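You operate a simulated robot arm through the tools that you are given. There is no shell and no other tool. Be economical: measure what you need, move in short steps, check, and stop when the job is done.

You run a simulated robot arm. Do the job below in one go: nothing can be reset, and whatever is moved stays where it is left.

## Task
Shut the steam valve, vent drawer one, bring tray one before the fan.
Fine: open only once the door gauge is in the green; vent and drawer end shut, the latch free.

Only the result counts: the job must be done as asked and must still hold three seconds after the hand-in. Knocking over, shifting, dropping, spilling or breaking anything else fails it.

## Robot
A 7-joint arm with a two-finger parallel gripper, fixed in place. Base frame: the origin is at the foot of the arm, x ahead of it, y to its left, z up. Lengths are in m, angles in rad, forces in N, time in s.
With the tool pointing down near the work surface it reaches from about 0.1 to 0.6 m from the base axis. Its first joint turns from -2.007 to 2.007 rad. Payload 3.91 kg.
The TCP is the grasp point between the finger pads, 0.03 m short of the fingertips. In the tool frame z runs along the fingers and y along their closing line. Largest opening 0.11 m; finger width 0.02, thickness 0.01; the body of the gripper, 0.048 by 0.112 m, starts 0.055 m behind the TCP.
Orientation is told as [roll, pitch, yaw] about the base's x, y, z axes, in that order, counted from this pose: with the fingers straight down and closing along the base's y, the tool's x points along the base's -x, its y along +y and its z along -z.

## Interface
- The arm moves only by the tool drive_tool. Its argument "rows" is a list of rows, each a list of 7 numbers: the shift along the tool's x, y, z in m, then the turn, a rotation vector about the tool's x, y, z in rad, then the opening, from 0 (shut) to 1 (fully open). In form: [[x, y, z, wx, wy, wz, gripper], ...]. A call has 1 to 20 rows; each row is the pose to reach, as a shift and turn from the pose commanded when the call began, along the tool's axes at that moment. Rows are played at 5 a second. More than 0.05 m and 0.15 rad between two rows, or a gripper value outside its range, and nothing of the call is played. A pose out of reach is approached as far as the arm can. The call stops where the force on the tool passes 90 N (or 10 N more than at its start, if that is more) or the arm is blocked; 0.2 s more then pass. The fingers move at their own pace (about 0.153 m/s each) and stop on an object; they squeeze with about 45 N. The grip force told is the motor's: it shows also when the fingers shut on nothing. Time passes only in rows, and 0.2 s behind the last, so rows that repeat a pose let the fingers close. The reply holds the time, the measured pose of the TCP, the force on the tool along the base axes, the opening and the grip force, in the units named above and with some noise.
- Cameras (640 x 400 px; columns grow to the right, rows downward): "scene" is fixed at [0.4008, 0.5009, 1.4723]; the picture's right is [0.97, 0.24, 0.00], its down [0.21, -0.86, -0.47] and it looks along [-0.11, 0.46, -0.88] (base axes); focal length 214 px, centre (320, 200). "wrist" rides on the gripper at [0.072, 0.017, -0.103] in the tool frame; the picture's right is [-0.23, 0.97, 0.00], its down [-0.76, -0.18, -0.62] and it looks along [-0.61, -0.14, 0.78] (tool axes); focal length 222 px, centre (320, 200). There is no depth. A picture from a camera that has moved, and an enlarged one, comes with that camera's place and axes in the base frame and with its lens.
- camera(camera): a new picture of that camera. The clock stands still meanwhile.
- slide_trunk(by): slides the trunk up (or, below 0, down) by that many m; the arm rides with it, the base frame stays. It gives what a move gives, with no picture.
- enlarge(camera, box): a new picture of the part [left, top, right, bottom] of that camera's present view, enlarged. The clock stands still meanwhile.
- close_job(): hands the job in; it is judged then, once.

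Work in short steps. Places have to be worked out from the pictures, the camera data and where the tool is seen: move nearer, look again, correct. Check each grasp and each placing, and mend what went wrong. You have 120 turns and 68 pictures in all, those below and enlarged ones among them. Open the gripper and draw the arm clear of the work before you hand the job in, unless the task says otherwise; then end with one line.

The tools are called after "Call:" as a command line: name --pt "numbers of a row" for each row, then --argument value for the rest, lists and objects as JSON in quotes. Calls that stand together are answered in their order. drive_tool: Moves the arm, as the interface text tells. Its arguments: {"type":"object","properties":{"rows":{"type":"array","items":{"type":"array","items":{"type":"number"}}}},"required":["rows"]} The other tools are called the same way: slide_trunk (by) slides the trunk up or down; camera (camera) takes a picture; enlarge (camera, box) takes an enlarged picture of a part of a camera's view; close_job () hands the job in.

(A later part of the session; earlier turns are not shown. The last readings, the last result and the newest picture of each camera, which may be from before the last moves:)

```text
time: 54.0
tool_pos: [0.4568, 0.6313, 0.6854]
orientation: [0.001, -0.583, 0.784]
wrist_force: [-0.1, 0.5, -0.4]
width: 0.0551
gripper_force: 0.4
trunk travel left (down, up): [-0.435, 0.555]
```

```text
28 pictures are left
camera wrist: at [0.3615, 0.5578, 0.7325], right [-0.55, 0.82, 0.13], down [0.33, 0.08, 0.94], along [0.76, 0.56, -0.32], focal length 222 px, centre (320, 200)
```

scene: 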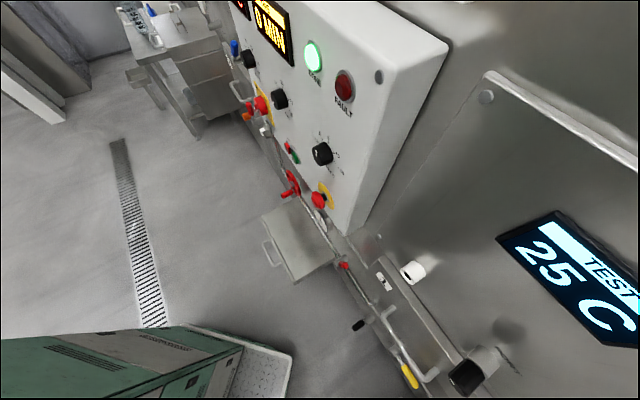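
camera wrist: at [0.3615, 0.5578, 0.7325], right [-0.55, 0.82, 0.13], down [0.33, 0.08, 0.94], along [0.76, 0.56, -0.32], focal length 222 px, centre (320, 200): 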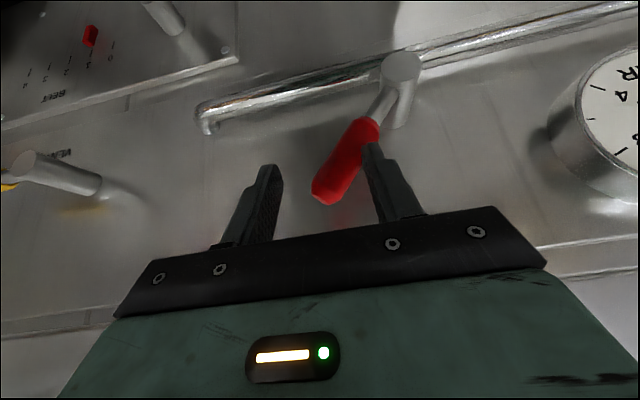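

It turns freely to the right. I keep pushing right and down along the arc until the lever lies level.

Call:
drive_tool --pt "0 -0.012 0 0 0 0 0.5" --pt "0 -0.024 0 0 0 0 0.5" --pt "0.005 -0.028 0.008 0 0 0 0.5" --pt "0.011 -0.028 0.017 0 0 0 0.5" --pt "0.016 -0.026 0.025 0 0 0 0.5" --pt "0.02 -0.024 0.03 0 0 0 0.5"

Call:
camera --camera "wrist"

```text
time: 55.4
tool_pos: [0.4745, 0.6131, 0.6489]
orientation: [0.003, -0.582, 0.787]
wrist_force: [0.5, -0.4, -0.2]
width: 0.0549
gripper_force: 0.2
trunk travel left (down, up): [-0.435, 0.555]
```

```text
27 pictures are left
camera wrist: at [0.3793, 0.5407, 0.6959], right [-0.55, 0.82, 0.13], down [0.34, 0.08, 0.94], along [0.76, 0.56, -0.32], focal length 222 px, centre (320, 200)
```

wrist: 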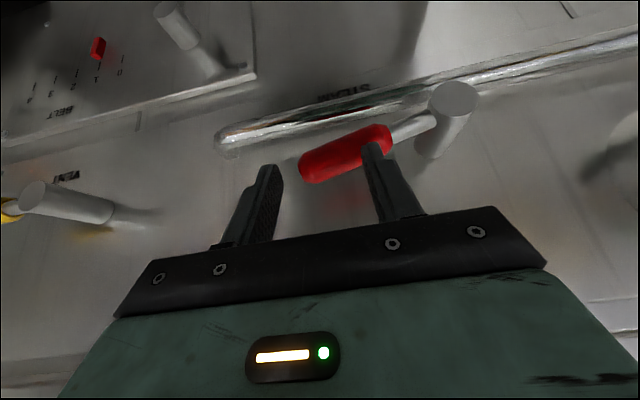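

The lever is still some 15° above the pipe's line; I press down further until it meets a stop.

Call:
drive_tool --pt "0.004 0 0.007 0 0 0 0.5" --pt "0.008 0 0.013 0 0 0 0.5" --pt "0.012 0 0.019 0 0 0 0.5" --pt "0.016 0 0.025 0 0 0 0.5" --pt "0.019 0 0.029 0 0 0 0.5"

Call:
camera --camera "wrist"

```text
time: 56.4
tool_pos: [0.4729, 0.616, 0.6349]
orientation: [0.009, -0.592, 0.786]
wrist_force: [-27.5, -60.9, 43.0]
width: 0.0452
gripper_force: 0.1
trunk travel left (down, up): [-0.435, 0.555]
stopped in row 5: the force on the tool passed its limit (the readings are from after the stop); the commanded pose is now the measured one
```

```text
26 pictures are left
camera wrist: at [0.3774, 0.5442, 0.6807], right [-0.56, 0.82, 0.13], down [0.33, 0.07, 0.94], along [0.76, 0.57, -0.31], focal length 222 px, centre (320, 200)
```

wrist: 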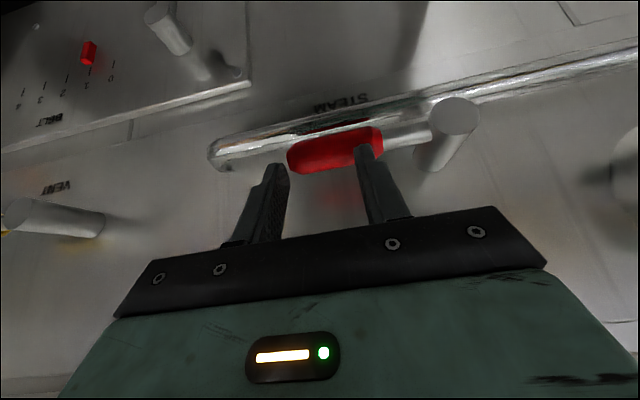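

The lever now lies level along the pipe, at its stop. I back straight up off it and look at the steam gauge.

Call:
drive_tool --pt "-0.016 0 -0.024 0 0 0 0.5" --pt "-0.033 0 -0.05 0 0 0 0.5" --pt "-0.05 0 -0.075 0 0 0 0.5" --pt "-0.066 0 -0.1 0 0 0 0.5"

Call:
camera --camera "wrist"

```text
time: 57.4
tool_pos: [0.4724, 0.6182, 0.75]
orientation: [0.011, -0.59, 0.787]
wrist_force: [-0.1, 0.0, -0.7]
width: 0.0548
gripper_force: 0.1
trunk travel left (down, up): [-0.435, 0.555]
```

```text
25 pictures are left
camera wrist: at [0.3788, 0.5448, 0.7966], right [-0.56, 0.82, 0.13], down [0.33, 0.07, 0.94], along [0.76, 0.57, -0.31], focal length 222 px, centre (320, 200)
```

wrist: 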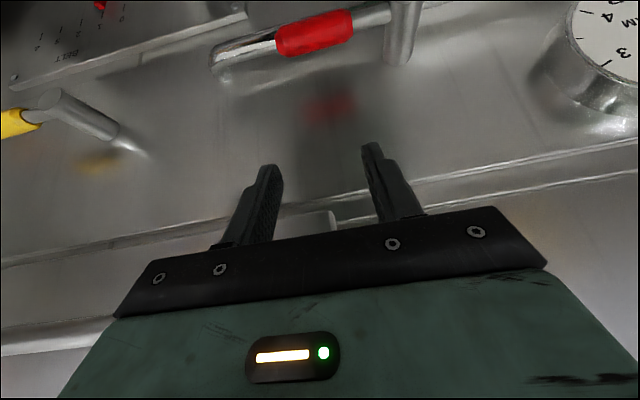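

The lever stays shut. For the vent, latch and drawer bar it is better to pinch with fingers front/back of the handle, so I turn the tool a quarter turn about its own axis, in place.

Call:
drive_tool --pt "0 0 -0.005 0 0 0.14 1" --pt "0 0 -0.01 0 0 0.28 1" --pt "0 0 -0.015 0 0 0.42 1" --pt "0 0 -0.015 0 0 0.56 1" --pt "0 0 -0.015 0 0 0.7 1" --pt "0 0 -0.015 0 0 0.84 1" --pt "0 0 -0.015 0 0 0.98 1" --pt "0 0 -0.015 0 0 1.12 1" --pt "0 0 -0.015 0 0 1.26 1" --pt "0 0 -0.015 0 0 1.4 1" --pt "0 0 -0.015 0 0 1.54 1"

```text
time: 59.8
tool_pos: [0.4606, 0.6162, 0.7633]
orientation: [0.598, -0.002, -0.747]
wrist_force: [-14.1, 32.5, -3.8]
width: 0.1101
gripper_force: 0.0
trunk travel left (down, up): [-0.435, 0.555]
```

A side force of ~35 N: the outer finger probably touches the drawer front's edge. I retreat away from the wall.

Call:
drive_tool --pt "0 -0.015 0 0 0 0 1" --pt "0 -0.03 0 0 0 0 1" --pt "0 -0.045 -0.02 0 0 0 1"

Call:
camera --camera "wrist"

```text
time: 60.4
tool_pos: [0.4563, 0.6079, 0.7544]
orientation: [0.638, 0.006, -0.733]
wrist_force: [-19.4, 18.1, 9.0]
width: 0.1099
gripper_force: 0.0
trunk travel left (down, up): [-0.435, 0.555]
stopped in row 2: the force on the tool passed its limit (the readings are from after the stop); the commanded pose is now the measured one
```

```text
24 pictures are left
camera wrist: at [0.3709, 0.6195, 0.8492], right [0.7, 0.43, 0.58], down [0.22, -0.89, 0.39], along [0.68, -0.14, -0.72], focal length 222 px, centre (320, 200)
```

wrist: 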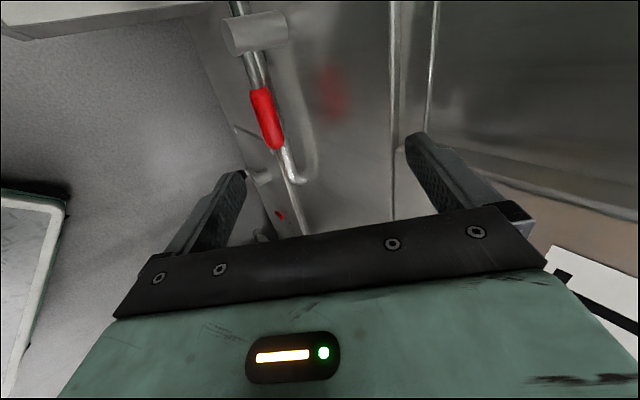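

The outer finger is pressing sideways on the drawer front's left edge. I relieve it by shifting left (+tool x) first, then back away from the wall.

Call:
drive_tool --pt "0.012 0 0 0 0 0 1" --pt "0.024 0 0 0 0 0 1" --pt "0.024 -0.01 0 0 0 0 0.6" --pt "0.024 -0.02 0 0 0 0 0.6"

```text
time: 61.4
tool_pos: [0.4513, 0.6039, 0.7374]
orientation: [0.63, -0.006, -0.766]
wrist_force: [-0.3, -0.8, 0.5]
width: 0.0658
gripper_force: 0.0
trunk travel left (down, up): [-0.435, 0.555]
```

Free again. I reduce the tilt, draw back from the wall, and traverse right to a spot in front of and above the vent handle.

Call:
drive_tool --pt "0 -0.015 -0.01 0.1 0 0 0.6" --pt "0 -0.027 -0.02 0.2 0 0 0.6" --pt "0 -0.037 -0.027 0.3 0 0 0.6" --pt "-0.043 -0.037 -0.027 0.3 0 0 0.6" --pt "-0.086 -0.037 -0.027 0.3 0 0 0.6" --pt "-0.13 -0.037 -0.027 0.3 0 0 0.6" --pt "-0.173 -0.037 -0.027 0.3 0 0 0.6" --pt "-0.216 -0.037 -0.027 0.3 0 0 0.6" --pt "-0.26 -0.037 -0.027 0.3 0 0 0.6" --pt "-0.303 -0.037 -0.027 0.3 0 0 0.6"

Call:
camera --camera "wrist"

```text
time: 63.6
tool_pos: [0.6215, 0.3736, 0.7408]
orientation: [0.333, 0.004, -0.74]
wrist_force: [0.0, 0.7, -0.2]
width: 0.0662
gripper_force: 0.1
trunk travel left (down, up): [-0.435, 0.555]
```

```text
23 pictures are left
camera wrist: at [0.5562, 0.4081, 0.8449], right [0.79, 0.53, 0.32], down [0.32, -0.79, 0.53], along [0.53, -0.32, -0.79], focal length 222 px, centre (320, 200)
```

wrist: 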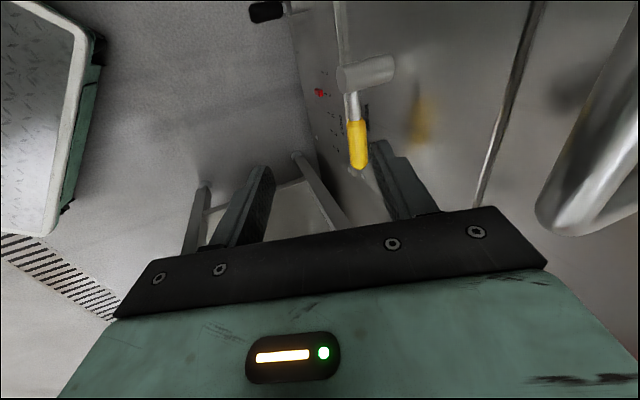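

The vent handle is seen: grip part around (0.687,0.397,0.647), pointing right. I shift right, then descend so the fingers go in front of and behind it.

Call:
drive_tool --pt "-0.03 0 0 0 0 0 0.6" --pt "-0.03 0.003 0.035 0 0 0 0.6" --pt "-0.03 0.015 0.06 0 0 0 0.6" --pt "-0.03 0.026 0.084 0 0 0 0.6" --pt "-0.03 0.0306 0.106 0 0 0 0.6"

Call:
camera --camera "wrist"

```text
time: 64.8
tool_pos: [0.6885, 0.3981, 0.6498]
orientation: [0.331, 0.001, -0.741]
wrist_force: [-0.1, -0.2, 1.4]
width: 0.0659
gripper_force: 0.0
trunk travel left (down, up): [-0.435, 0.555]
```

```text
22 pictures are left
camera wrist: at [0.6228, 0.4328, 0.7546], right [0.79, 0.53, 0.32], down [0.31, -0.79, 0.53], along [0.53, -0.32, -0.79], focal length 222 px, centre (320, 200)
```

wrist: 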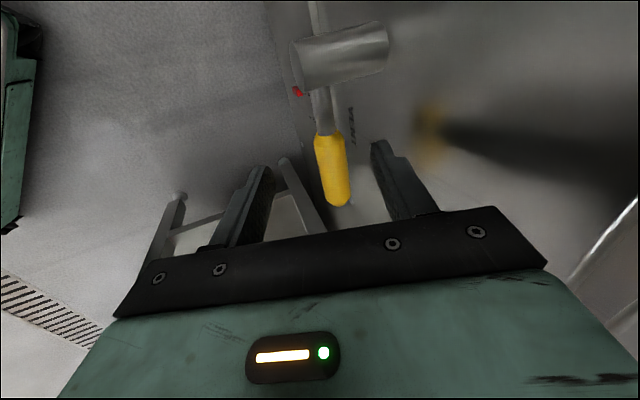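

The handle is between the fingers. Before lifting, I tilt the tool flatter about the handle, so the gripper body will clear the drawer bar above when raising the lever.

Call:
drive_tool --pt "0 0 0 -0.12 0 0 0.6" --pt "0 0 0 -0.24 0 0 0.6" --pt "0 0 0 -0.36 0 0 0.6" --pt "0 0 0 -0.47 0 0 0.6"

```text
time: 65.8
tool_pos: [0.6871, 0.3999, 0.6524]
orientation: [0.806, 0.003, -0.741]
wrist_force: [-0.1, 0.4, 0.4]
width: 0.0662
gripper_force: 0.1
trunk travel left (down, up): [-0.435, 0.555]
```

Tilt reached cleanly. I close on the handle, then raise it along its arc.

Call:
drive_tool --pt "0 0 0 0 0 0 0" --pt "0 0 0 0 0 0 0" --pt "0.001 0.009 -0.009 0 0 0 0" --pt "0.006 0.0187 -0.018 0 0 0 0" --pt "0.013 0.027 -0.026 0 0 0 0" --pt "0.022 0.034 -0.0325 0 0 0 0"

Call:
camera --camera "wrist"

```text
time: 67.2
tool_pos: [0.6733, 0.4137, 0.6976]
orientation: [0.803, 0.003, -0.743]
wrist_force: [-0.1, 0.1, 0.0]
width: 0.0
gripper_force: 38.0
trunk travel left (down, up): [-0.435, 0.555]
```

```text
21 pictures are left
camera wrist: at [0.5775, 0.4161, 0.782], right [0.63, 0.34, 0.7], down [0.18, -0.94, 0.3], along [0.76, -0.07, -0.65], focal length 222 px, centre (320, 200)
```

wrist: 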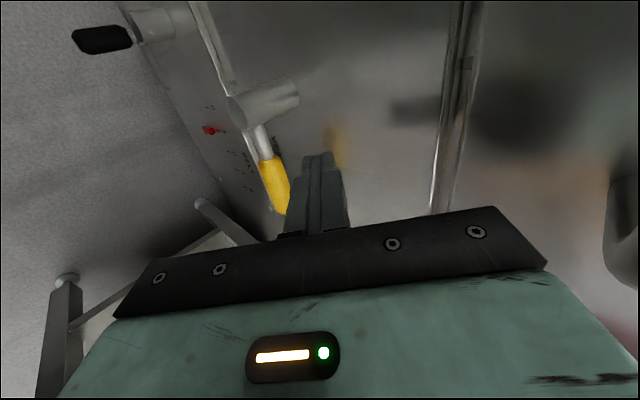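

The grip missed: the handle is lower and farther. Re-triangulating puts its grip at about (0.745,0.39,0.572), n≈0.80. I reopen, shift right, draw back, and lower the trunk to approach along the tool axis.

Call:
drive_tool --pt "-0.02 0 -0.02 0 0 0 0.6" --pt "-0.045 0 -0.045 0 0 0 0.6" --pt "-0.069 0.005 -0.065 0 0 0 0.6" --pt "-0.069 0.017 -0.083 0 0 0 0.6"

Call:
slide_trunk --by -0.12

Call:
camera --camera "wrist"

```text
time: 68.2
tool_pos: [0.6886, 0.3323, 0.7697]
orientation: [0.802, 0.003, -0.74]
wrist_force: [1.0, 0.5, 0.5]
width: 0.0661
gripper_force: 0.1
trunk travel left (down, up): [-0.435, 0.555]
```

```text
time: 69.7
tool_pos: [0.689, 0.3323, 0.6481]
orientation: [0.802, 0.001, -0.741]
wrist_force: [-0.9, 0.7, 1.2]
width: 0.0661
gripper_force: 0.2
trunk travel left (down, up): [-0.315, 0.675]
```

```text
20 pictures are left
camera wrist: at [0.5938, 0.3326, 0.7328], right [0.63, 0.35, 0.7], down [0.18, -0.94, 0.3], along [0.76, -0.07, -0.65], focal length 222 px, centre (320, 200)
```

wrist: 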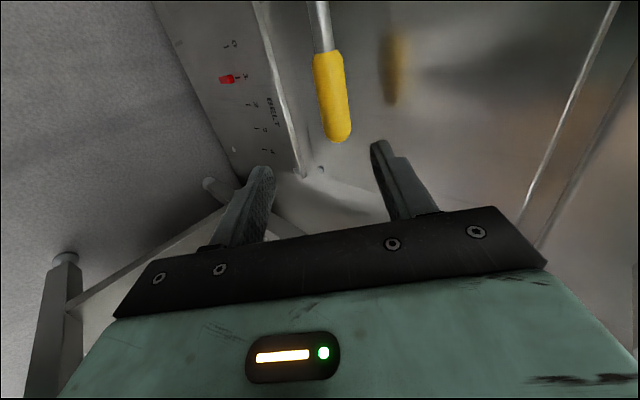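

The handle lies ahead at τ≈-0.25, n≈0.815, z≈0.577. I advance along the tool axis with the fingers around it, and close.

Call:
drive_tool --pt "0 0.005 0.03 0 0 0 0.6" --pt "0 0.01 0.06 0 0 0 0.6" --pt "0 0.011 0.09 0 0 0 0.6" --pt "0 0.011 0.115 0 0 0 0.6" --pt "0 0.011 0.115 0 0 0 0" --pt "0 0.011 0.115 0 0 0 0"

Call:
camera --camera "wrist"

```text
time: 70.6
tool_pos: [0.7366, 0.3818, 0.6014]
orientation: [0.812, 0.004, -0.741]
wrist_force: [-64.5, -67.0, 45.4]
width: 0.0508
gripper_force: 0.1
trunk travel left (down, up): [-0.315, 0.675]
stopped in row 4: the force on the tool passed its limit (the readings are from after the stop); the commanded pose is now the measured one
```

```text
19 pictures are left
camera wrist: at [0.6411, 0.3837, 0.6863], right [0.62, 0.34, 0.71], down [0.18, -0.94, 0.3], along [0.76, -0.06, -0.64], focal length 222 px, centre (320, 200)
```

wrist: 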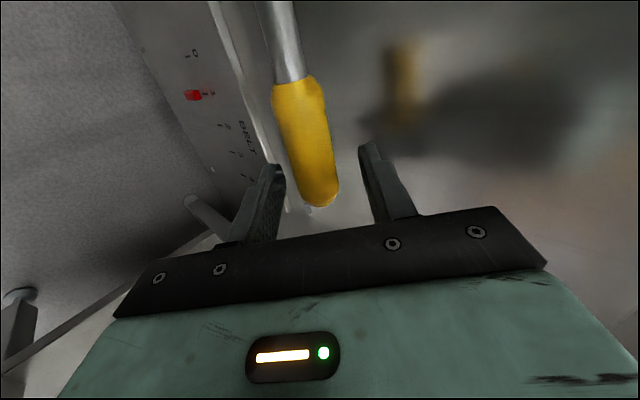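

The outer fingertip touched the wall (n≈0.845); the handle is between the fingers. I back off slightly and close.

Call:
drive_tool --pt "0 -0.004 -0.006 0 0 0 0.45" --pt "0 -0.004 -0.006 0 0 0 0" --pt "0 -0.004 -0.006 0 0 0 0" --pt "0 -0.004 -0.006 0 0 0 0"

```text
time: 71.6
tool_pos: [0.7366, 0.3829, 0.6021]
orientation: [0.817, 0.002, -0.74]
wrist_force: [33.0, 50.7, 3.0]
width: 0.0241
gripper_force: 45.1
trunk travel left (down, up): [-0.315, 0.675]
```

Handle gripped (width 0.024). I relax the pull toward the wall and raise the lever along its arc, first about 40°.

Call:
drive_tool --pt "0 0.004 0.004 0 0 0 0" --pt "0.001 0.016 -0.007 0 0 0 0" --pt "0.006 0.028 -0.019 0 0 0 0" --pt "0.013 0.039 -0.03 0 0 0 0" --pt "0.022 0.049 -0.038 0 0 0 0"

```text
time: 72.8
tool_pos: [0.7264, 0.3938, 0.661]
orientation: [0.811, -0.003, -0.747]
wrist_force: [0.2, -46.0, 1.2]
width: 0.0302
gripper_force: 45.3
trunk travel left (down, up): [-0.315, 0.675]
```

The lever is rising with the grip held. I ease the sideways load and continue up.

Call:
drive_tool --pt "-0.004 0.002 -0.01 0 0 0 0" --pt "0.004 0.008 -0.017 0 0 0 0" --pt "0.014 0.014 -0.023 0 0 0 0" --pt "0.025 0.019 -0.027 0 0 0 0"

Call:
camera --camera "wrist"

```text
time: 73.8
tool_pos: [0.7032, 0.408, 0.6968]
orientation: [0.818, 0.001, -0.748]
wrist_force: [4.9, -40.5, 42.1]
width: 0.0002
gripper_force: 38.0
trunk travel left (down, up): [-0.315, 0.675]
```

```text
18 pictures are left
camera wrist: at [0.6063, 0.4094, 0.781], right [0.62, 0.33, 0.71], down [0.17, -0.94, 0.29], along [0.77, -0.06, -0.64], focal length 222 px, centre (320, 200)
```

wrist: 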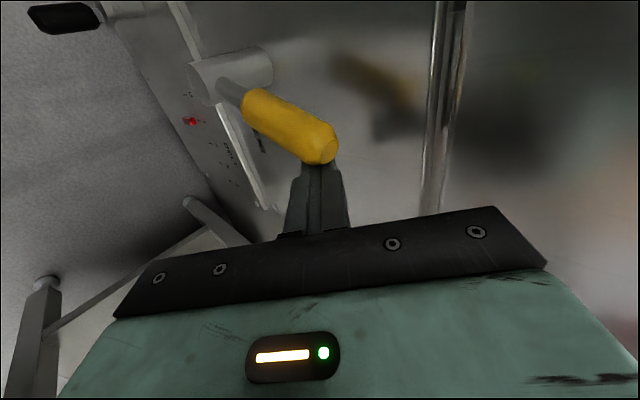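

The grip slipped off the end, but the lever now stands about 65° up with my closed fingers on its right side. I push it further left to its stop.

Call:
drive_tool --pt "-0.004 -0.003 0.008 0 0 0 0" --pt "0.006 -0.004 0.012 0 0 0 0" --pt "0.016 -0.004 0.012 0 0 0 0" --pt "0.026 -0.004 0.012 0 0 0 0" --pt "0.036 -0.004 0.012 0 0 0 0"

Call:
camera --camera "wrist"

```text
time: 74.7
tool_pos: [0.7048, 0.4117, 0.6732]
orientation: [0.799, -0.013, -0.774]
wrist_force: [8.8, -17.7, -3.9]
width: 0.0002
gripper_force: 37.7
trunk travel left (down, up): [-0.315, 0.675]
stopped in row 4: the force on the tool passed its limit (the readings are from after the stop); the commanded pose is now the measured one
```

```text
17 pictures are left
camera wrist: at [0.609, 0.4181, 0.7582], right [0.63, 0.33, 0.7], down [0.14, -0.94, 0.32], along [0.76, -0.1, -0.64], focal length 222 px, centre (320, 200)
```

wrist: 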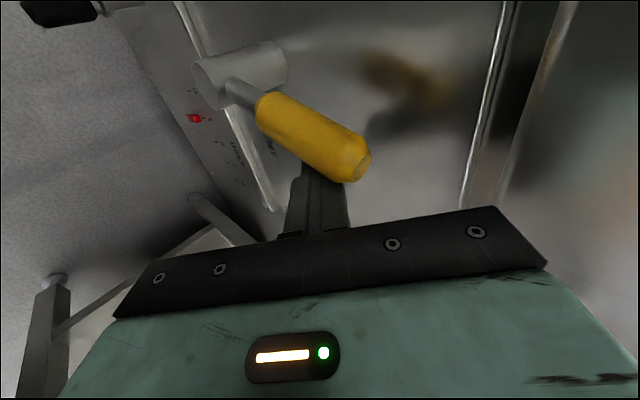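

It is at its stop, pointing steeply up: vent open. I back away from the wall, then raise the trunk to read the door gauge.

Call:
drive_tool --pt "-0.008 0 0 0 0 0 0" --pt "-0.01 -0.012 -0.028 0.1 0 0 0" --pt "-0.01 -0.025 -0.055 0.2 0 0 0" --pt "-0.01 -0.037 -0.082 0.3 0 0 0"

Call:
slide_trunk --by 0.4

Call:
slide_trunk --by 0.2

Call:
camera --camera "wrist"

```text
time: 75.7
tool_pos: [0.6507, 0.3464, 0.7064]
orientation: [0.499, -0.009, -0.768]
wrist_force: [-0.2, 0.2, 0.2]
width: 0.0004
gripper_force: 37.2
trunk travel left (down, up): [-0.315, 0.675]
```

```text
time: 79.6
tool_pos: [0.6515, 0.3456, 1.1056]
orientation: [0.499, -0.012, -0.766]
wrist_force: [0.7, -0.3, -0.4]
width: 0.0
gripper_force: 37.8
trunk travel left (down, up): [-0.715, 0.275]
```

```text
time: 81.7
tool_pos: [0.6499, 0.3459, 1.3062]
orientation: [0.499, -0.01, -0.769]
wrist_force: [-0.1, -0.4, 0.2]
width: 0.0001
gripper_force: 38.2
trunk travel left (down, up): [-0.915, 0.075]
```

```text
16 pictures are left
camera wrist: at [0.5741, 0.3714, 1.4044], right [0.75, 0.46, 0.47], down [0.23, -0.85, 0.47], along [0.62, -0.25, -0.75], focal length 222 px, centre (320, 200)
```

wrist: 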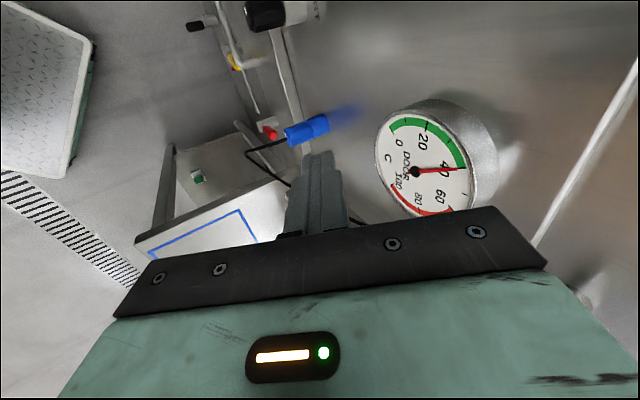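

The gauge has dropped to about 40, at the green's edge and falling — so steam and vent are right. I look closely at the latch from above.

Call:
enlarge --camera "wrist" --box '[200, 40, 340, 180]'

```text
2.86 times, centred on (270, 110) of wrist
camera zoom: at [0.5741, 0.3714, 1.4044], right [0.75, 0.46, 0.47], down [0.23, -0.85, 0.47], along [0.62, -0.25, -0.75], focal length 635 px, centre (463, 457)
```

zoom: 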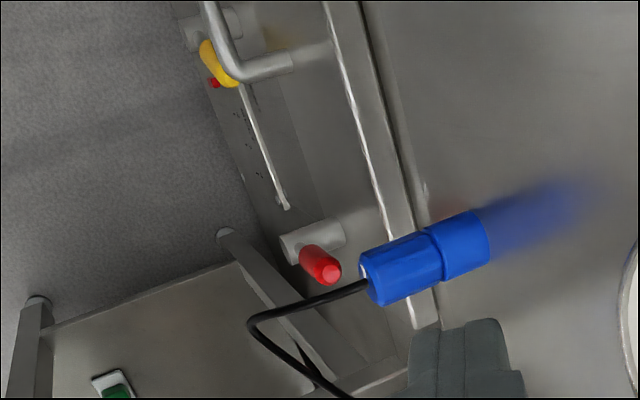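

Latch handle stands straight up; it's unclear whether that's latched. I'll test by gently pulling the drawer bar (at n≈0.785, τ≈-0.10, z≈0.806). I lower and go to a pre-grasp above the bar.

Call:
slide_trunk --by -0.34

Call:
drive_tool --pt "0.03 0 0 0 0 0 0.6" --pt "0.07 0 0.01 0 0 0 0.6" --pt "0.105 -0.005 0.03 0 0 0 0.6" --pt "0.111 -0.018 0.06 0 0 0.015 0.6" --pt "0.111 -0.0296 0.09 0 0 0.015 0.6"

Call:
camera --camera "wrist"

```text
time: 85.1
tool_pos: [0.6511, 0.3453, 0.9662]
orientation: [0.5, -0.012, -0.766]
wrist_force: [-0.4, -0.9, 0.0]
width: 0.0
gripper_force: 38.0
trunk travel left (down, up): [-0.575, 0.415]
```

```text
time: 86.3
tool_pos: [0.5847, 0.4346, 0.8734]
orientation: [0.5, -0.003, -0.78]
wrist_force: [0.2, -0.3, 0.8]
width: 0.0659
gripper_force: 0.1
trunk travel left (down, up): [-0.575, 0.415]
```

```text
14 pictures are left
camera wrist: at [0.5079, 0.4605, 0.9726], right [0.76, 0.45, 0.47], down [0.22, -0.86, 0.46], along [0.61, -0.25, -0.75], focal length 222 px, centre (320, 200)
```

wrist: 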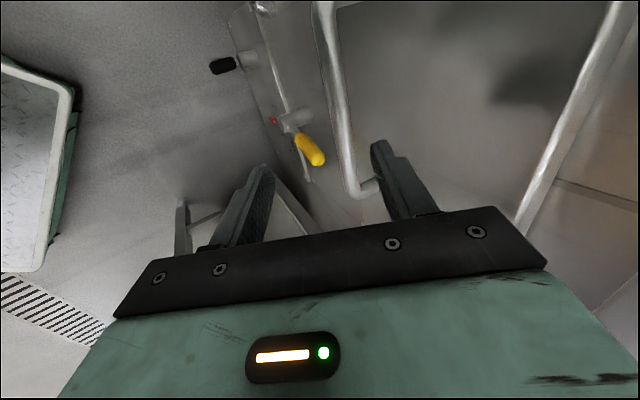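

The bar is confirmed at n≈0.783. I advance along the tool axis so the outer finger slips behind it, then close gently.

Call:
drive_tool --pt "0 0.001 0.027 0 0 0 0.6" --pt "0 0.001 0.054 0 0 0 0.6" --pt "0 0.001 0.08 0 0 0 0.6" --pt "0 0.003 0.083 0 0 0 0" --pt "0 0.006 0.083 0 0 0 0" --pt "0 0.008 0.083 0 0 0 0"

```text
time: 87.7
tool_pos: [0.6232, 0.4747, 0.8126]
orientation: [0.534, -0.002, -0.78]
wrist_force: [49.9, 51.9, 23.6]
width: 0.0157
gripper_force: 45.0
trunk travel left (down, up): [-0.575, 0.415]
```

Bar gripped, and ~70 N of outward pull doesn't move the drawer: it is latched. I let go and back out, then go to the latch.

Call:
drive_tool --pt "0 0 0 0 0 0 0.6" --pt "0 0 0 0 0 0 0.6" --pt "0 -0.008 -0.03 0 0 0 0.6" --pt "0 -0.01 -0.06 0 0 0 0.6" --pt "0 -0.01 -0.095 0 0 0 0.6"

```text
time: 88.9
tool_pos: [0.5781, 0.4293, 0.8803]
orientation: [0.5, -0.001, -0.78]
wrist_force: [0.1, 0.2, -0.9]
width: 0.0661
gripper_force: 0.1
trunk travel left (down, up): [-0.575, 0.415]
```

Cable from the blue plug hangs at z≥0.95 near the latch, so I go low: descend with closed fingers, traverse right below it, then flatten the tool just left of the latch handle.

Call:
drive_tool --pt "0 -0.0144 0.026 0 0 0 0" --pt "0 -0.0288 0.0527 0 0 0 0" --pt "-0.042 -0.0288 0.0527 0 0 0 0" --pt "-0.084 -0.0288 0.0527 0 0 0 0" --pt "-0.126 -0.0288 0.0527 0 0 0 0" --pt "-0.165 -0.0288 0.0527 0 0 0 0" --pt "-0.165 -0.012 0.056 -0.125 0 0 0" --pt "-0.165 0.004 0.059 -0.25 0 0 0" --pt "-0.165 0.02 0.062 -0.375 0 0 0" --pt "-0.165 0.036 0.065 -0.5 0 0 0"

Call:
camera --camera "wrist"

```text
time: 91.1
tool_pos: [0.7397, 0.3588, 0.8412]
orientation: [1.002, -0.001, -0.78]
wrist_force: [-0.3, -1.0, -0.8]
width: 0.0
gripper_force: 38.1
trunk travel left (down, up): [-0.575, 0.415]
```

```text
13 pictures are left
camera wrist: at [0.6343, 0.354, 0.9117], right [0.53, 0.21, 0.82], down [0.1, -0.98, 0.19], along [0.84, -0.01, -0.54], focal length 222 px, centre (320, 200)
```

wrist: 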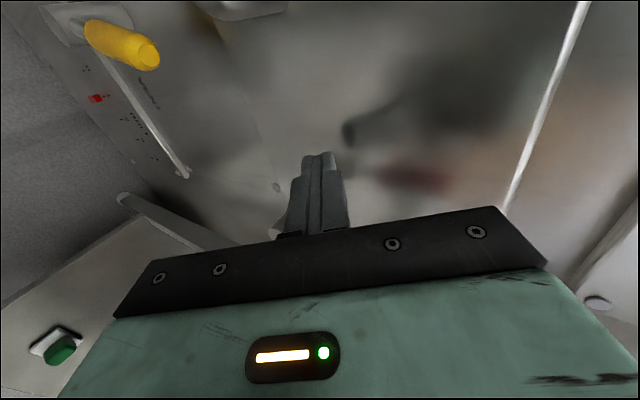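

The latch is just right of the fingers (its shaft end shows beside them). I push right gently.

Call:
drive_tool --pt "-0.01 0 0 0 0 0 0" --pt "-0.02 0 0 0 0 0 0" --pt "-0.03 0 0 0 0 0 0" --pt "-0.04 0 0 0 0 0 0" --pt "-0.05 0 0 0 0 0 0"

```text
time: 92.3
tool_pos: [0.7594, 0.3383, 0.844]
orientation: [0.998, 0.007, -0.75]
wrist_force: [-51.6, 46.6, 1.7]
width: 0.0001
gripper_force: 38.1
trunk travel left (down, up): [-0.575, 0.415]
```

Blocked to the right (70 N), so it must turn left. I back off, and turn the tool a quarter turn back so the fingers can straddle the handle left/right.

Call:
drive_tool --pt "0.02 0 -0.01 0 0 0 0" --pt "0.035 0 -0.025 0 0 0 0" --pt "0.035 0 -0.04 0 0 -0.14 0" --pt "0.035 0 -0.04 0 0 -0.28 0" --pt "0.035 0 -0.04 0 0 -0.42 0" --pt "0.035 0 -0.04 0 0 -0.56 0" --pt "0.035 0 -0.04 0 0 -0.7 0" --pt "0.035 0 -0.04 0 0 -0.84 0" --pt "0.035 0 -0.04 0 0 -0.98 0" --pt "0.035 0 -0.04 0 0 -1.12 0" --pt "0.035 0 -0.04 0 0 -1.26 0" --pt "0.035 0 -0.04 0 0 -1.4 0" --pt "0.035 0 -0.04 0 0 -1.54 0"

Call:
camera --camera "wrist"

```text
time: 95.1
tool_pos: [0.7264, 0.3241, 0.8637]
orientation: [0.041, -0.999, 0.743]
wrist_force: [-0.3, 0.3, 0.8]
width: 0.0
gripper_force: 37.6
trunk travel left (down, up): [-0.575, 0.415]
```

```text
12 pictures are left
camera wrist: at [0.6247, 0.2463, 0.8589], right [-0.59, 0.78, 0.21], down [0.06, -0.22, 0.97], along [0.8, 0.59, 0.08], focal length 222 px, centre (320, 200)
```

wrist: 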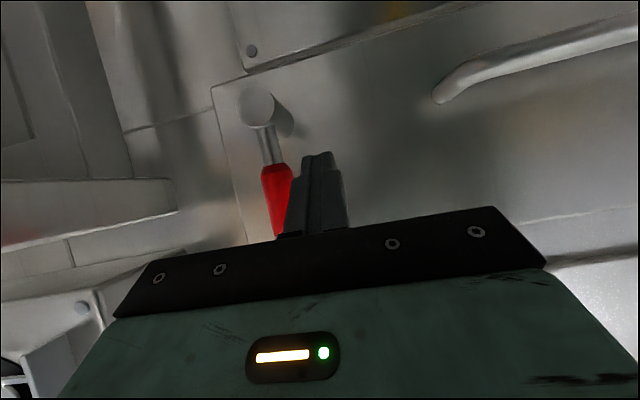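

Now the latch is clearly seen, its handle at τ≈-0.325 just right of the fingers. I retreat a little, shift right, open, and advance to straddle it.

Call:
drive_tool --pt "0 0 -0.02 0 0 0 0" --pt "0 0 -0.04 0 0 0 0.3" --pt "-0.002 -0.02 -0.04 0 0 0 0.6" --pt "-0.004 -0.042 -0.035 0 0 0 0.6" --pt "-0.006 -0.042 -0.01 0 0 0 0.6" --pt "-0.007 -0.042 0.013 0 0 0 0.6" --pt "-0.007 -0.042 0.033 0 0 0 0.6"

Call:
camera --camera "wrist"

```text
time: 96.7
tool_pos: [0.7778, 0.3163, 0.8504]
orientation: [0.043, -0.999, 0.737]
wrist_force: [1.1, 0.0, -0.1]
width: 0.0657
gripper_force: 0.1
trunk travel left (down, up): [-0.575, 0.415]
```

```text
11 pictures are left
camera wrist: at [0.6763, 0.24, 0.8465], right [-0.59, 0.78, 0.21], down [0.06, -0.22, 0.97], along [0.81, 0.59, 0.08], focal length 222 px, centre (320, 200)
```

wrist: 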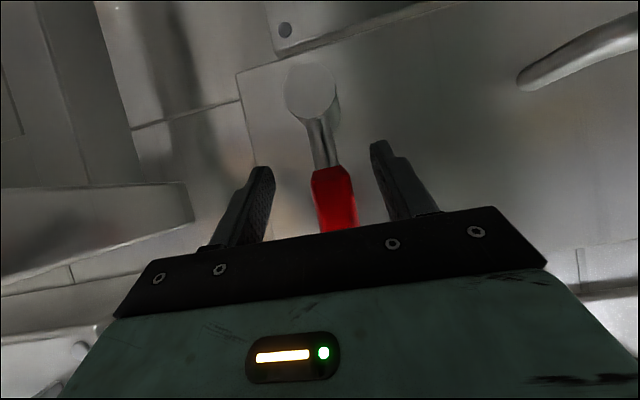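

The handle is centred between the fingers. I narrow the gap and push left and then down along its arc.

Call:
drive_tool --pt "0 0 0 0 0 0 0.4" --pt "0 0.015 0 0 0 0 0.4" --pt "0 0.03 0 0 0 0 0.4" --pt "0.004 0.045 0.003 0 0 0 0.4" --pt "0.01 0.056 0.007 0 0 0 0.4" --pt "0.018 0.062 0.011 0 0 0 0.4" --pt "0.024 0.064 0.015 0 0 0 0.4"

Call:
camera --camera "wrist"

```text
time: 98.2
tool_pos: [0.7525, 0.3494, 0.8424]
orientation: [-0.005, -1.032, 0.755]
wrist_force: [-6.3, -42.7, 24.2]
width: 0.0408
gripper_force: 45.0
trunk travel left (down, up): [-0.575, 0.415]
stopped in row 7: the force on the tool passed its limit (the readings are from after the stop); the commanded pose is now the measured one
```

```text
10 pictures are left
camera wrist: at [0.6492, 0.2741, 0.8339], right [-0.58, 0.79, 0.19], down [0.01, -0.23, 0.97], along [0.82, 0.57, 0.12], focal length 222 px, centre (320, 200)
```

wrist: 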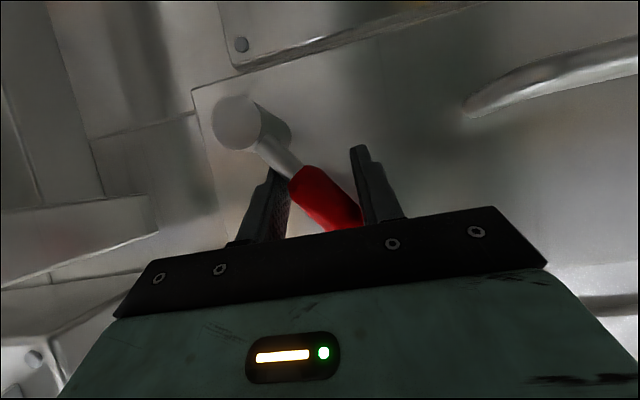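

It turns left; now at about 45°, wedged between the narrow fingers. I widen the gap and continue left and down.

Call:
drive_tool --pt "0 0 0 0 0 0 0.62" --pt "0 0.01 0 0 0 0 0.62" --pt "0.006 0.022 0.004 0 0 0 0.62" --pt "0.014 0.032 0.008 0 0 0 0.62" --pt "0.022 0.036 0.012 0 0 0 0.62" --pt "0.03 0.036 0.016 0 0 0 0.62"

Call:
camera --camera "wrist"

```text
time: 99.5
tool_pos: [0.7388, 0.3775, 0.8343]
orientation: [-0.025, -1.081, 0.764]
wrist_force: [-14.1, -34.6, 27.9]
width: 0.0831
gripper_force: 14.8
trunk travel left (down, up): [-0.575, 0.415]
stopped in row 6: the force on the tool passed its limit (the readings are from after the stop); the commanded pose is now the measured one
```

```text
9 pictures are left
camera wrist: at [0.6352, 0.3038, 0.8195], right [-0.58, 0.79, 0.19], down [-0.03, -0.25, 0.97], along [0.81, 0.56, 0.17], focal length 222 px, centre (320, 200)
```

wrist: 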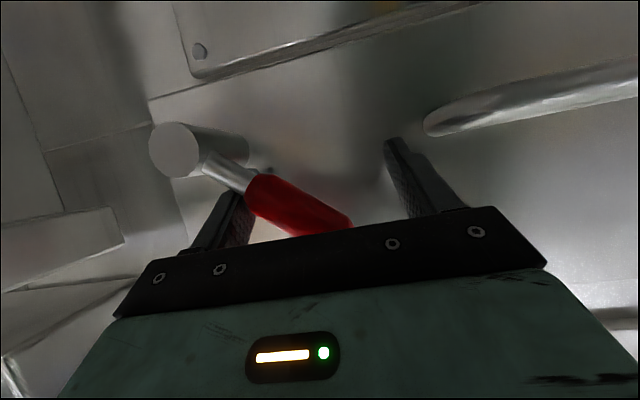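

The latch is about 33° short of level and I'm pushing too near its pivot. I retreat, lift, and press down with the right finger farther out on the handle.

Call:
drive_tool --pt "0 0.004 -0.025 0 0 0 0.75" --pt "0 0.004 -0.05 0 0 0 0.6" --pt "-0.013 0.01 -0.057 0 0 0 0.5" --pt "-0.0265 0.016 -0.064 0 0 0 0.5" --pt "-0.043 0.016 -0.033 0 0 0 0.5" --pt "-0.032 0.016 -0.027 0 0 0 0.5" --pt "-0.021 0.016 -0.021 0 0 0 0.5" --pt "-0.01 0.016 -0.015 0 0 0 0.5" --pt "0.001 0.016 -0.0095 0 0 0 0.5" --pt "0.01 0.016 -0.005 0 0 0 0.5"

Call:
camera --camera "wrist"

```text
time: 101.5
tool_pos: [0.7279, 0.3871, 0.8619]
orientation: [-0.042, -1.132, 0.777]
wrist_force: [-29.2, -35.7, 30.2]
width: 0.0639
gripper_force: 9.2
trunk travel left (down, up): [-0.575, 0.415]
stopped in row 10: the force on the tool passed its limit (the readings are from after the stop); the commanded pose is now the measured one
```

```text
8 pictures are left
camera wrist: at [0.626, 0.3145, 0.8395], right [-0.59, 0.79, 0.19], down [-0.07, -0.28, 0.96], along [0.81, 0.55, 0.22], focal length 222 px, centre (320, 200)
```

wrist: 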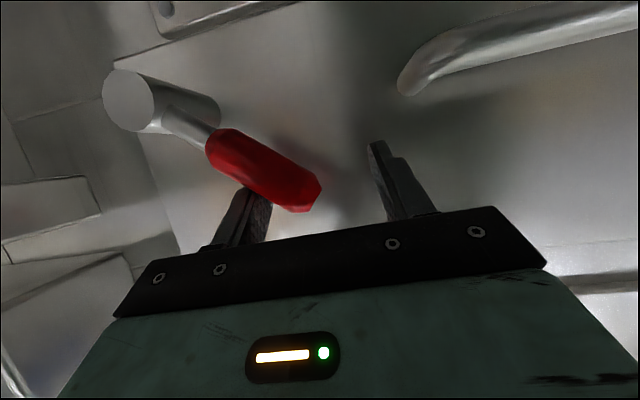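

The latch now rests at its left stop (it bears a 90 N push), about 55° over. I retreat, shift left to the bar, and turn the tool back to the front/back pinch.

Call:
drive_tool --pt "0 0.004 -0.03 0 0 0 0.6" --pt "0 0.004 -0.06 0 0 0 0.6" --pt "0 0.045 -0.06 0 0 0 0.6" --pt "0 0.09 -0.06 0 0 0 0.6" --pt "0 0.137 -0.06 0 0 0 0.6" --pt "0 0.137 -0.06 0 0 0.14 0.6" --pt "0 0.137 -0.06 0 0 0.28 0.6" --pt "0 0.137 -0.06 0 0 0.42 0.6" --pt "0 0.137 -0.06 0 0 0.56 0.6" --pt "0 0.137 -0.06 0 0 0.7 0.6" --pt "0 0.137 -0.06 0 0 0.84 0.6" --pt "0 0.137 -0.06 0 0 0.98 0.6" --pt "0 0.137 -0.06 0 0 1.12 0.6" --pt "0 0.137 -0.06 0 0 1.26 0.6" --pt "0 0.137 -0.06 0 0 1.4 0.6" --pt "0 0.137 -0.06 0 0 1.54 0.6"

```text
time: 104.9
tool_pos: [0.599, 0.4538, 0.8801]
orientation: [1.121, -0.041, -0.818]
wrist_force: [-0.1, 0.3, -0.2]
width: 0.0659
gripper_force: 0.0
trunk travel left (down, up): [-0.575, 0.415]
```

Near the bar. I set the tilt back to 0.5 at the earlier pre-grasp point, then slide in and grip as before.

Call:
drive_tool --pt "0 -0.004 -0.005 0.125 0.01 0 0.6" --pt "0 -0.008 -0.009 0.25 0.02 0 0.6" --pt "0 -0.012 -0.014 0.375 0.03 -0.01 0.6" --pt "0 -0.016 -0.018 0.5 0.034 -0.016 0.6" --pt "0 -0.016 -0.018 0.62 0.034 -0.016 0.6"

```text
time: 106.1
tool_pos: [0.5801, 0.4394, 0.8738]
orientation: [0.501, -0.03, -0.782]
wrist_force: [-0.4, 0.4, -0.6]
width: 0.0658
gripper_force: 0.0
trunk travel left (down, up): [-0.575, 0.415]
```

At pre-grasp. I slide in, grip the bar and pull out a few centimetres as a test (the gauge has been in the green since before).

Call:
drive_tool --pt "0 0.001 0.027 0 0 0 0.6" --pt "0 0.001 0.054 0 0 0 0.6" --pt "0 0.001 0.08 0 0 0 0.6" --pt "0 0.006 0.083 0 0 0 0" --pt "0 0.012 0.085 0 0 0 0" --pt "0 0.015 0.086 0 0 0 0"

Call:
slide_trunk --by 0.001

```text
time: 107.5
tool_pos: [0.6208, 0.4771, 0.8065]
orientation: [0.504, -0.029, -0.784]
wrist_force: [-1.6, -2.0, 8.7]
width: 0.0155
gripper_force: 45.0
trunk travel left (down, up): [-0.575, 0.415]
```

```text
time: 108.0
tool_pos: [0.6203, 0.476, 0.8067]
orientation: [0.5, -0.032, -0.784]
wrist_force: [0.2, 1.3, 2.9]
width: 0.0158
gripper_force: 45.0
trunk travel left (down, up): [-0.576, 0.414]
```

Bar gripped without load, and the gauge fell 85→40 in 7 s, with another 26 s passed since, so it is well in the green. I pull gently 5 cm.

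Call:
drive_tool --pt "0 -0.013 -0.007 0 0 0 0" --pt "0 -0.026 -0.014 0 0 0 0" --pt "0 -0.035 -0.019 0 0 0 0" --pt "0 -0.044 -0.024 0 0 0 0"

```text
time: 109.0
tool_pos: [0.5831, 0.4399, 0.8078]
orientation: [0.499, -0.031, -0.783]
wrist_force: [2.7, -3.2, -7.3]
width: 0.0157
gripper_force: 45.3
trunk travel left (down, up): [-0.576, 0.414]
```

The drawer slides freely. I pull it further out, letting the tool swing more upright as it comes nearer.

Call:
drive_tool --pt "0 -0.031 -0.017 0.07 0 0 0" --pt "0 -0.062 -0.034 0.14 0 0 0" --pt "0 -0.093 -0.051 0.21 0 0 0" --pt "0 -0.124 -0.068 0.28 0 0 0" --pt "0 -0.155 -0.085 0.35 0 0 0" --pt "0 -0.176 -0.096 0.4 0 0 0"

Call:
camera --camera "scene"

```text
time: 110.5
tool_pos: [0.4464, 0.3012, 0.8104]
orientation: [0.114, -0.032, -0.783]
wrist_force: [10.3, -8.9, 52.0]
width: 0.0256
gripper_force: 45.5
trunk travel left (down, up): [-0.576, 0.414]
```

```text
7 pictures are left
```

scene: 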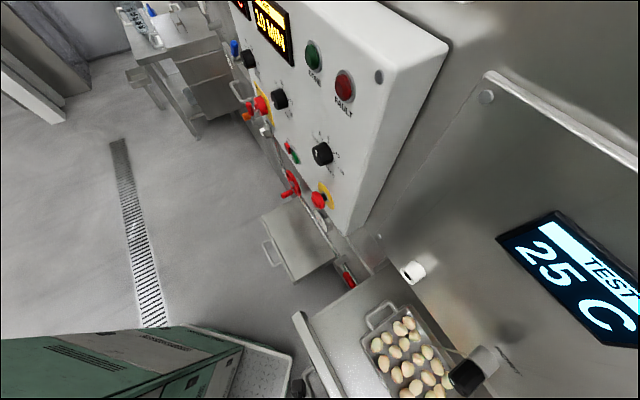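

The drawer is open and shows a tray of eggs with a bail handle. I release the bar later; first enlarge to locate the tray.

Call:
enlarge --camera "scene" --box '[280, 240, 520, 400]'

```text
2.50 times, centred on (400, 320) of scene
camera zoom: at [0.4008, 0.5009, 1.4723], right [0.97, 0.24, 0.0], down [0.21, -0.86, -0.47], along [-0.11, 0.46, -0.88], focal length 536 px, centre (120, -100)
```

zoom: 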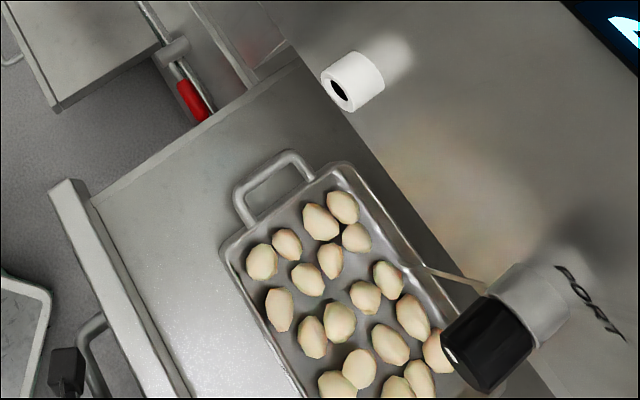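

The tray rests on the drawer's platform, U-handle toward the left. I release the bar with a small opening and lift straight up for a wrist view.

Call:
drive_tool --pt "0 0 0 0 0 0 0.33" --pt "0 0 0 0 0 0 0.33" --pt "0 -0.002 -0.03 0 0 0 0.33" --pt "0 -0.004 -0.07 0 0 0 0.33" --pt "0 -0.004 -0.11 0 0 0 0.33"

Call:
slide_trunk --by 0.25

Call:
camera --camera "wrist"

```text
time: 111.7
tool_pos: [0.4291, 0.2926, 0.918]
orientation: [0.1, -0.032, -0.784]
wrist_force: [0.2, -0.5, 0.4]
width: 0.0363
gripper_force: 0.1
trunk travel left (down, up): [-0.576, 0.414]
```

```text
time: 114.2
tool_pos: [0.4288, 0.2913, 1.1669]
orientation: [0.101, -0.031, -0.785]
wrist_force: [0.3, -0.1, -0.3]
width: 0.0364
gripper_force: 0.2
trunk travel left (down, up): [-0.826, 0.164]
```

```text
5 pictures are left
camera wrist: at [0.3806, 0.3491, 1.2704], right [0.84, 0.53, 0.11], down [0.36, -0.69, 0.63], along [0.4, -0.49, -0.77], focal length 222 px, centre (320, 200)
```

wrist: 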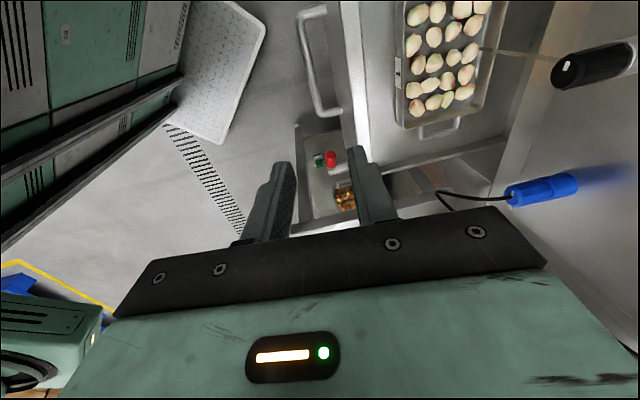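

I enlarge the tray region: I need its exact place, and there's a thin rod near its wall-side rim.

Call:
enlarge --camera "wrist" --box '[370, 0, 600, 150]'

```text
2.67 times, centred on (485, 75) of wrist
camera zoom: at [0.3806, 0.3491, 1.2704], right [0.84, 0.53, 0.11], down [0.36, -0.69, 0.63], along [0.4, -0.49, -0.77], focal length 592 px, centre (-120, 533)
```

zoom: 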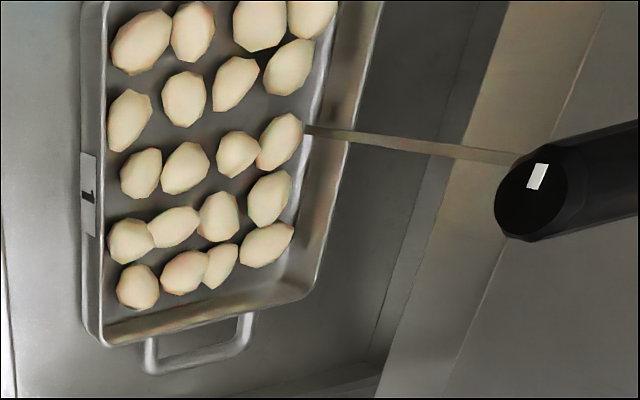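

The tray (rim z≈0.80, n 0.70–0.88, τ -0.035…-0.26) has a stick standing in it just below the PORT plug, so I want the drawer farther out before lifting. I'll push the front plate outward from behind with closed fingers: first go above the gap.

Call:
drive_tool --pt "-0.015 0.035 0.003 0 0 0 0" --pt "-0.03 0.07 0.007 0 0 0 0" --pt "-0.045 0.1 0.01 0 0 0 0" --pt "-0.05 0.13 0.013 0 0 0 0"

Call:
slide_trunk --by -0.27

Call:
drive_tool --pt "0 -0.02 0 0 0 0 0" --pt "0 -0.04 0 0 0 0 0" --pt "0 -0.06 0 0 0 0 0" --pt "0 -0.08 0 0 0 0 0" --pt "0 -0.1 0 0 0 0 0" --pt "0 -0.12 0 0 0 0 0"

```text
time: 115.2
tool_pos: [0.5616, 0.3451, 1.1706]
orientation: [0.101, -0.031, -0.784]
wrist_force: [0.4, -0.6, 0.4]
width: 0.0
gripper_force: 37.5
trunk travel left (down, up): [-0.826, 0.164]
```

```text
time: 118.0
tool_pos: [0.5602, 0.3457, 0.8995]
orientation: [0.103, -0.032, -0.784]
wrist_force: [0.2, 0.3, 0.2]
width: 0.0002
gripper_force: 38.0
trunk travel left (down, up): [-0.556, 0.434]
```

```text
time: 119.5
tool_pos: [0.4862, 0.2719, 0.8939]
orientation: [0.135, -0.018, -0.791]
wrist_force: [25.9, 40.1, -7.2]
width: 0.0001
gripper_force: 38.0
trunk travel left (down, up): [-0.556, 0.434]
stopped in row 6: the force on the tool passed its limit (the readings are from after the stop); the commanded pose is now the measured one
```

The plate moved out about 6 cm and met its end stop. I release, rise and take a picture to re-locate the tray.

Call:
drive_tool --pt "0 0.015 0 0 0 0 0" --pt "0 0.03 0 0 0 0 0.3"

Call:
slide_trunk --by 0.2

Call:
enlarge --camera "wrist" --box '[340, 0, 640, 190]'

```text
time: 120.1
tool_pos: [0.5022, 0.288, 0.8963]
orientation: [0.124, -0.025, -0.79]
wrist_force: [-0.4, 0.0, -0.4]
width: 0.033
gripper_force: 0.1
trunk travel left (down, up): [-0.556, 0.434]
```

```text
time: 122.3
tool_pos: [0.503, 0.2879, 1.0961]
orientation: [0.125, -0.024, -0.79]
wrist_force: [-0.8, 0.8, -0.3]
width: 0.0331
gripper_force: 0.0
trunk travel left (down, up): [-0.756, 0.234]
```

```text
2.11 times, centred on (490, 95) of wrist
camera zoom: at [0.453, 0.344, 1.1996], right [0.84, 0.52, 0.13], down [0.35, -0.71, 0.61], along [0.41, -0.47, -0.78], focal length 468 px, centre (-38, 421)
```

zoom: 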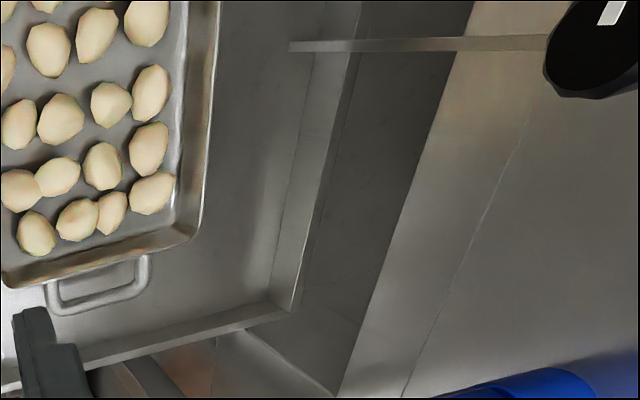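

The rod hangs from the PORT plug itself and the tray is now clear of it. Tray now spans n 0.61–0.78; I'll grip its near rim at the label (τ≈-0.154). Position above, lower trunk, then descend with open fingers.

Call:
drive_tool --pt "-0.001 0.025 0.003 -0.03 0.012 0 0.5" --pt "-0.002 0.0486 0.006 -0.055 0.024 0 0.5"

Call:
slide_trunk --by -0.2

Call:
drive_tool --pt "0 -0.006 0.033 0 0 0 0.5" --pt "0 -0.0115 0.064 0 0 0 0.5" --pt "0 -0.015 0.08 0 0 0 0.5" --pt "0 -0.017 0.09 0 0 0 0.5"

```text
time: 122.9
tool_pos: [0.5392, 0.3221, 1.0965]
orientation: [0.181, 0.001, -0.787]
wrist_force: [0.8, 1.0, -0.1]
width: 0.0552
gripper_force: 0.0
trunk travel left (down, up): [-0.756, 0.234]
```

```text
time: 125.1
tool_pos: [0.5392, 0.322, 0.896]
orientation: [0.182, 0.002, -0.784]
wrist_force: [0.4, -0.5, -0.8]
width: 0.0549
gripper_force: 0.1
trunk travel left (down, up): [-0.556, 0.434]
```

```text
time: 125.9
tool_pos: [0.5461, 0.3288, 0.8322]
orientation: [0.21, 0.0, -0.786]
wrist_force: [3.5, -7.8, 45.9]
width: 0.0516
gripper_force: 0.1
trunk travel left (down, up): [-0.556, 0.434]
stopped in row 4: the force on the tool passed its limit (the readings are from after the stop); the commanded pose is now the measured one
```

Contact at z≈0.83 with ~46 N upward, so something is under a finger. I lift slightly and look.

Call:
drive_tool --pt "0 0 -0.01 0 0 0 0.5"

Call:
camera --camera "wrist"

```text
time: 126.3
tool_pos: [0.5424, 0.3264, 0.8341]
orientation: [0.2, 0.0, -0.786]
wrist_force: [1.5, 0.5, 0.8]
width: 0.055
gripper_force: 0.0
trunk travel left (down, up): [-0.556, 0.434]
```

```text
2 pictures are left
camera wrist: at [0.4875, 0.3735, 0.9395], right [0.84, 0.51, 0.19], down [0.33, -0.75, 0.58], along [0.44, -0.42, -0.79], focal length 222 px, centre (320, 200)
```

wrist: 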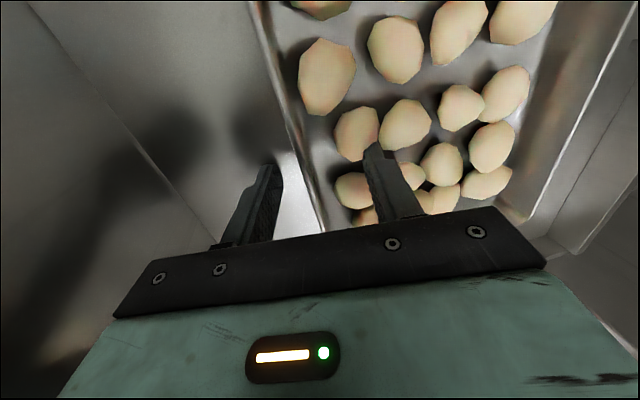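

The inner finger was landing on a potato. The rim is at n≈0.605, with a ~2 cm gap before the potatoes; I lift, shift back 2 cm, narrow the opening and descend again.

Call:
drive_tool --pt "0 0.004 -0.02 0 0 0 0.29" --pt "0 -0.017 -0.024 0 0 0 0.29" --pt "0 -0.021 -0.004 0 0 0 0.29" --pt "0 -0.025 0.01 0 0 0 0.29" --pt "0 -0.0264 0.021 0 0 0 0.29" --pt "0 -0.027 0.029 0 0 0 0.29"

```text
time: 127.4
tool_pos: [0.5314, 0.3138, 0.8308]
orientation: [0.227, -0.005, -0.787]
wrist_force: [7.5, -4.6, 45.2]
width: 0.038
gripper_force: 6.1
trunk travel left (down, up): [-0.556, 0.434]
stopped in row 5: the force on the tool passed its limit (the readings are from after the stop); the commanded pose is now the measured one
```

Both contacts came at the same tip height (0.802), so that's the platform level and the rim is likely between the fingers now. I lift 3 mm and close.

Call:
drive_tool --pt "0 0 -0.004 0 0 0 0.29" --pt "0 0 -0.004 0 0 0 0" --pt "0 0 -0.004 0 0 0 0" --pt "0 0 -0.004 0 0 0 0"

```text
time: 128.4
tool_pos: [0.5292, 0.3135, 0.8312]
orientation: [0.22, 0.001, -0.786]
wrist_force: [-0.5, 4.5, 7.7]
width: 0.0039
gripper_force: 44.1
trunk travel left (down, up): [-0.556, 0.434]
```

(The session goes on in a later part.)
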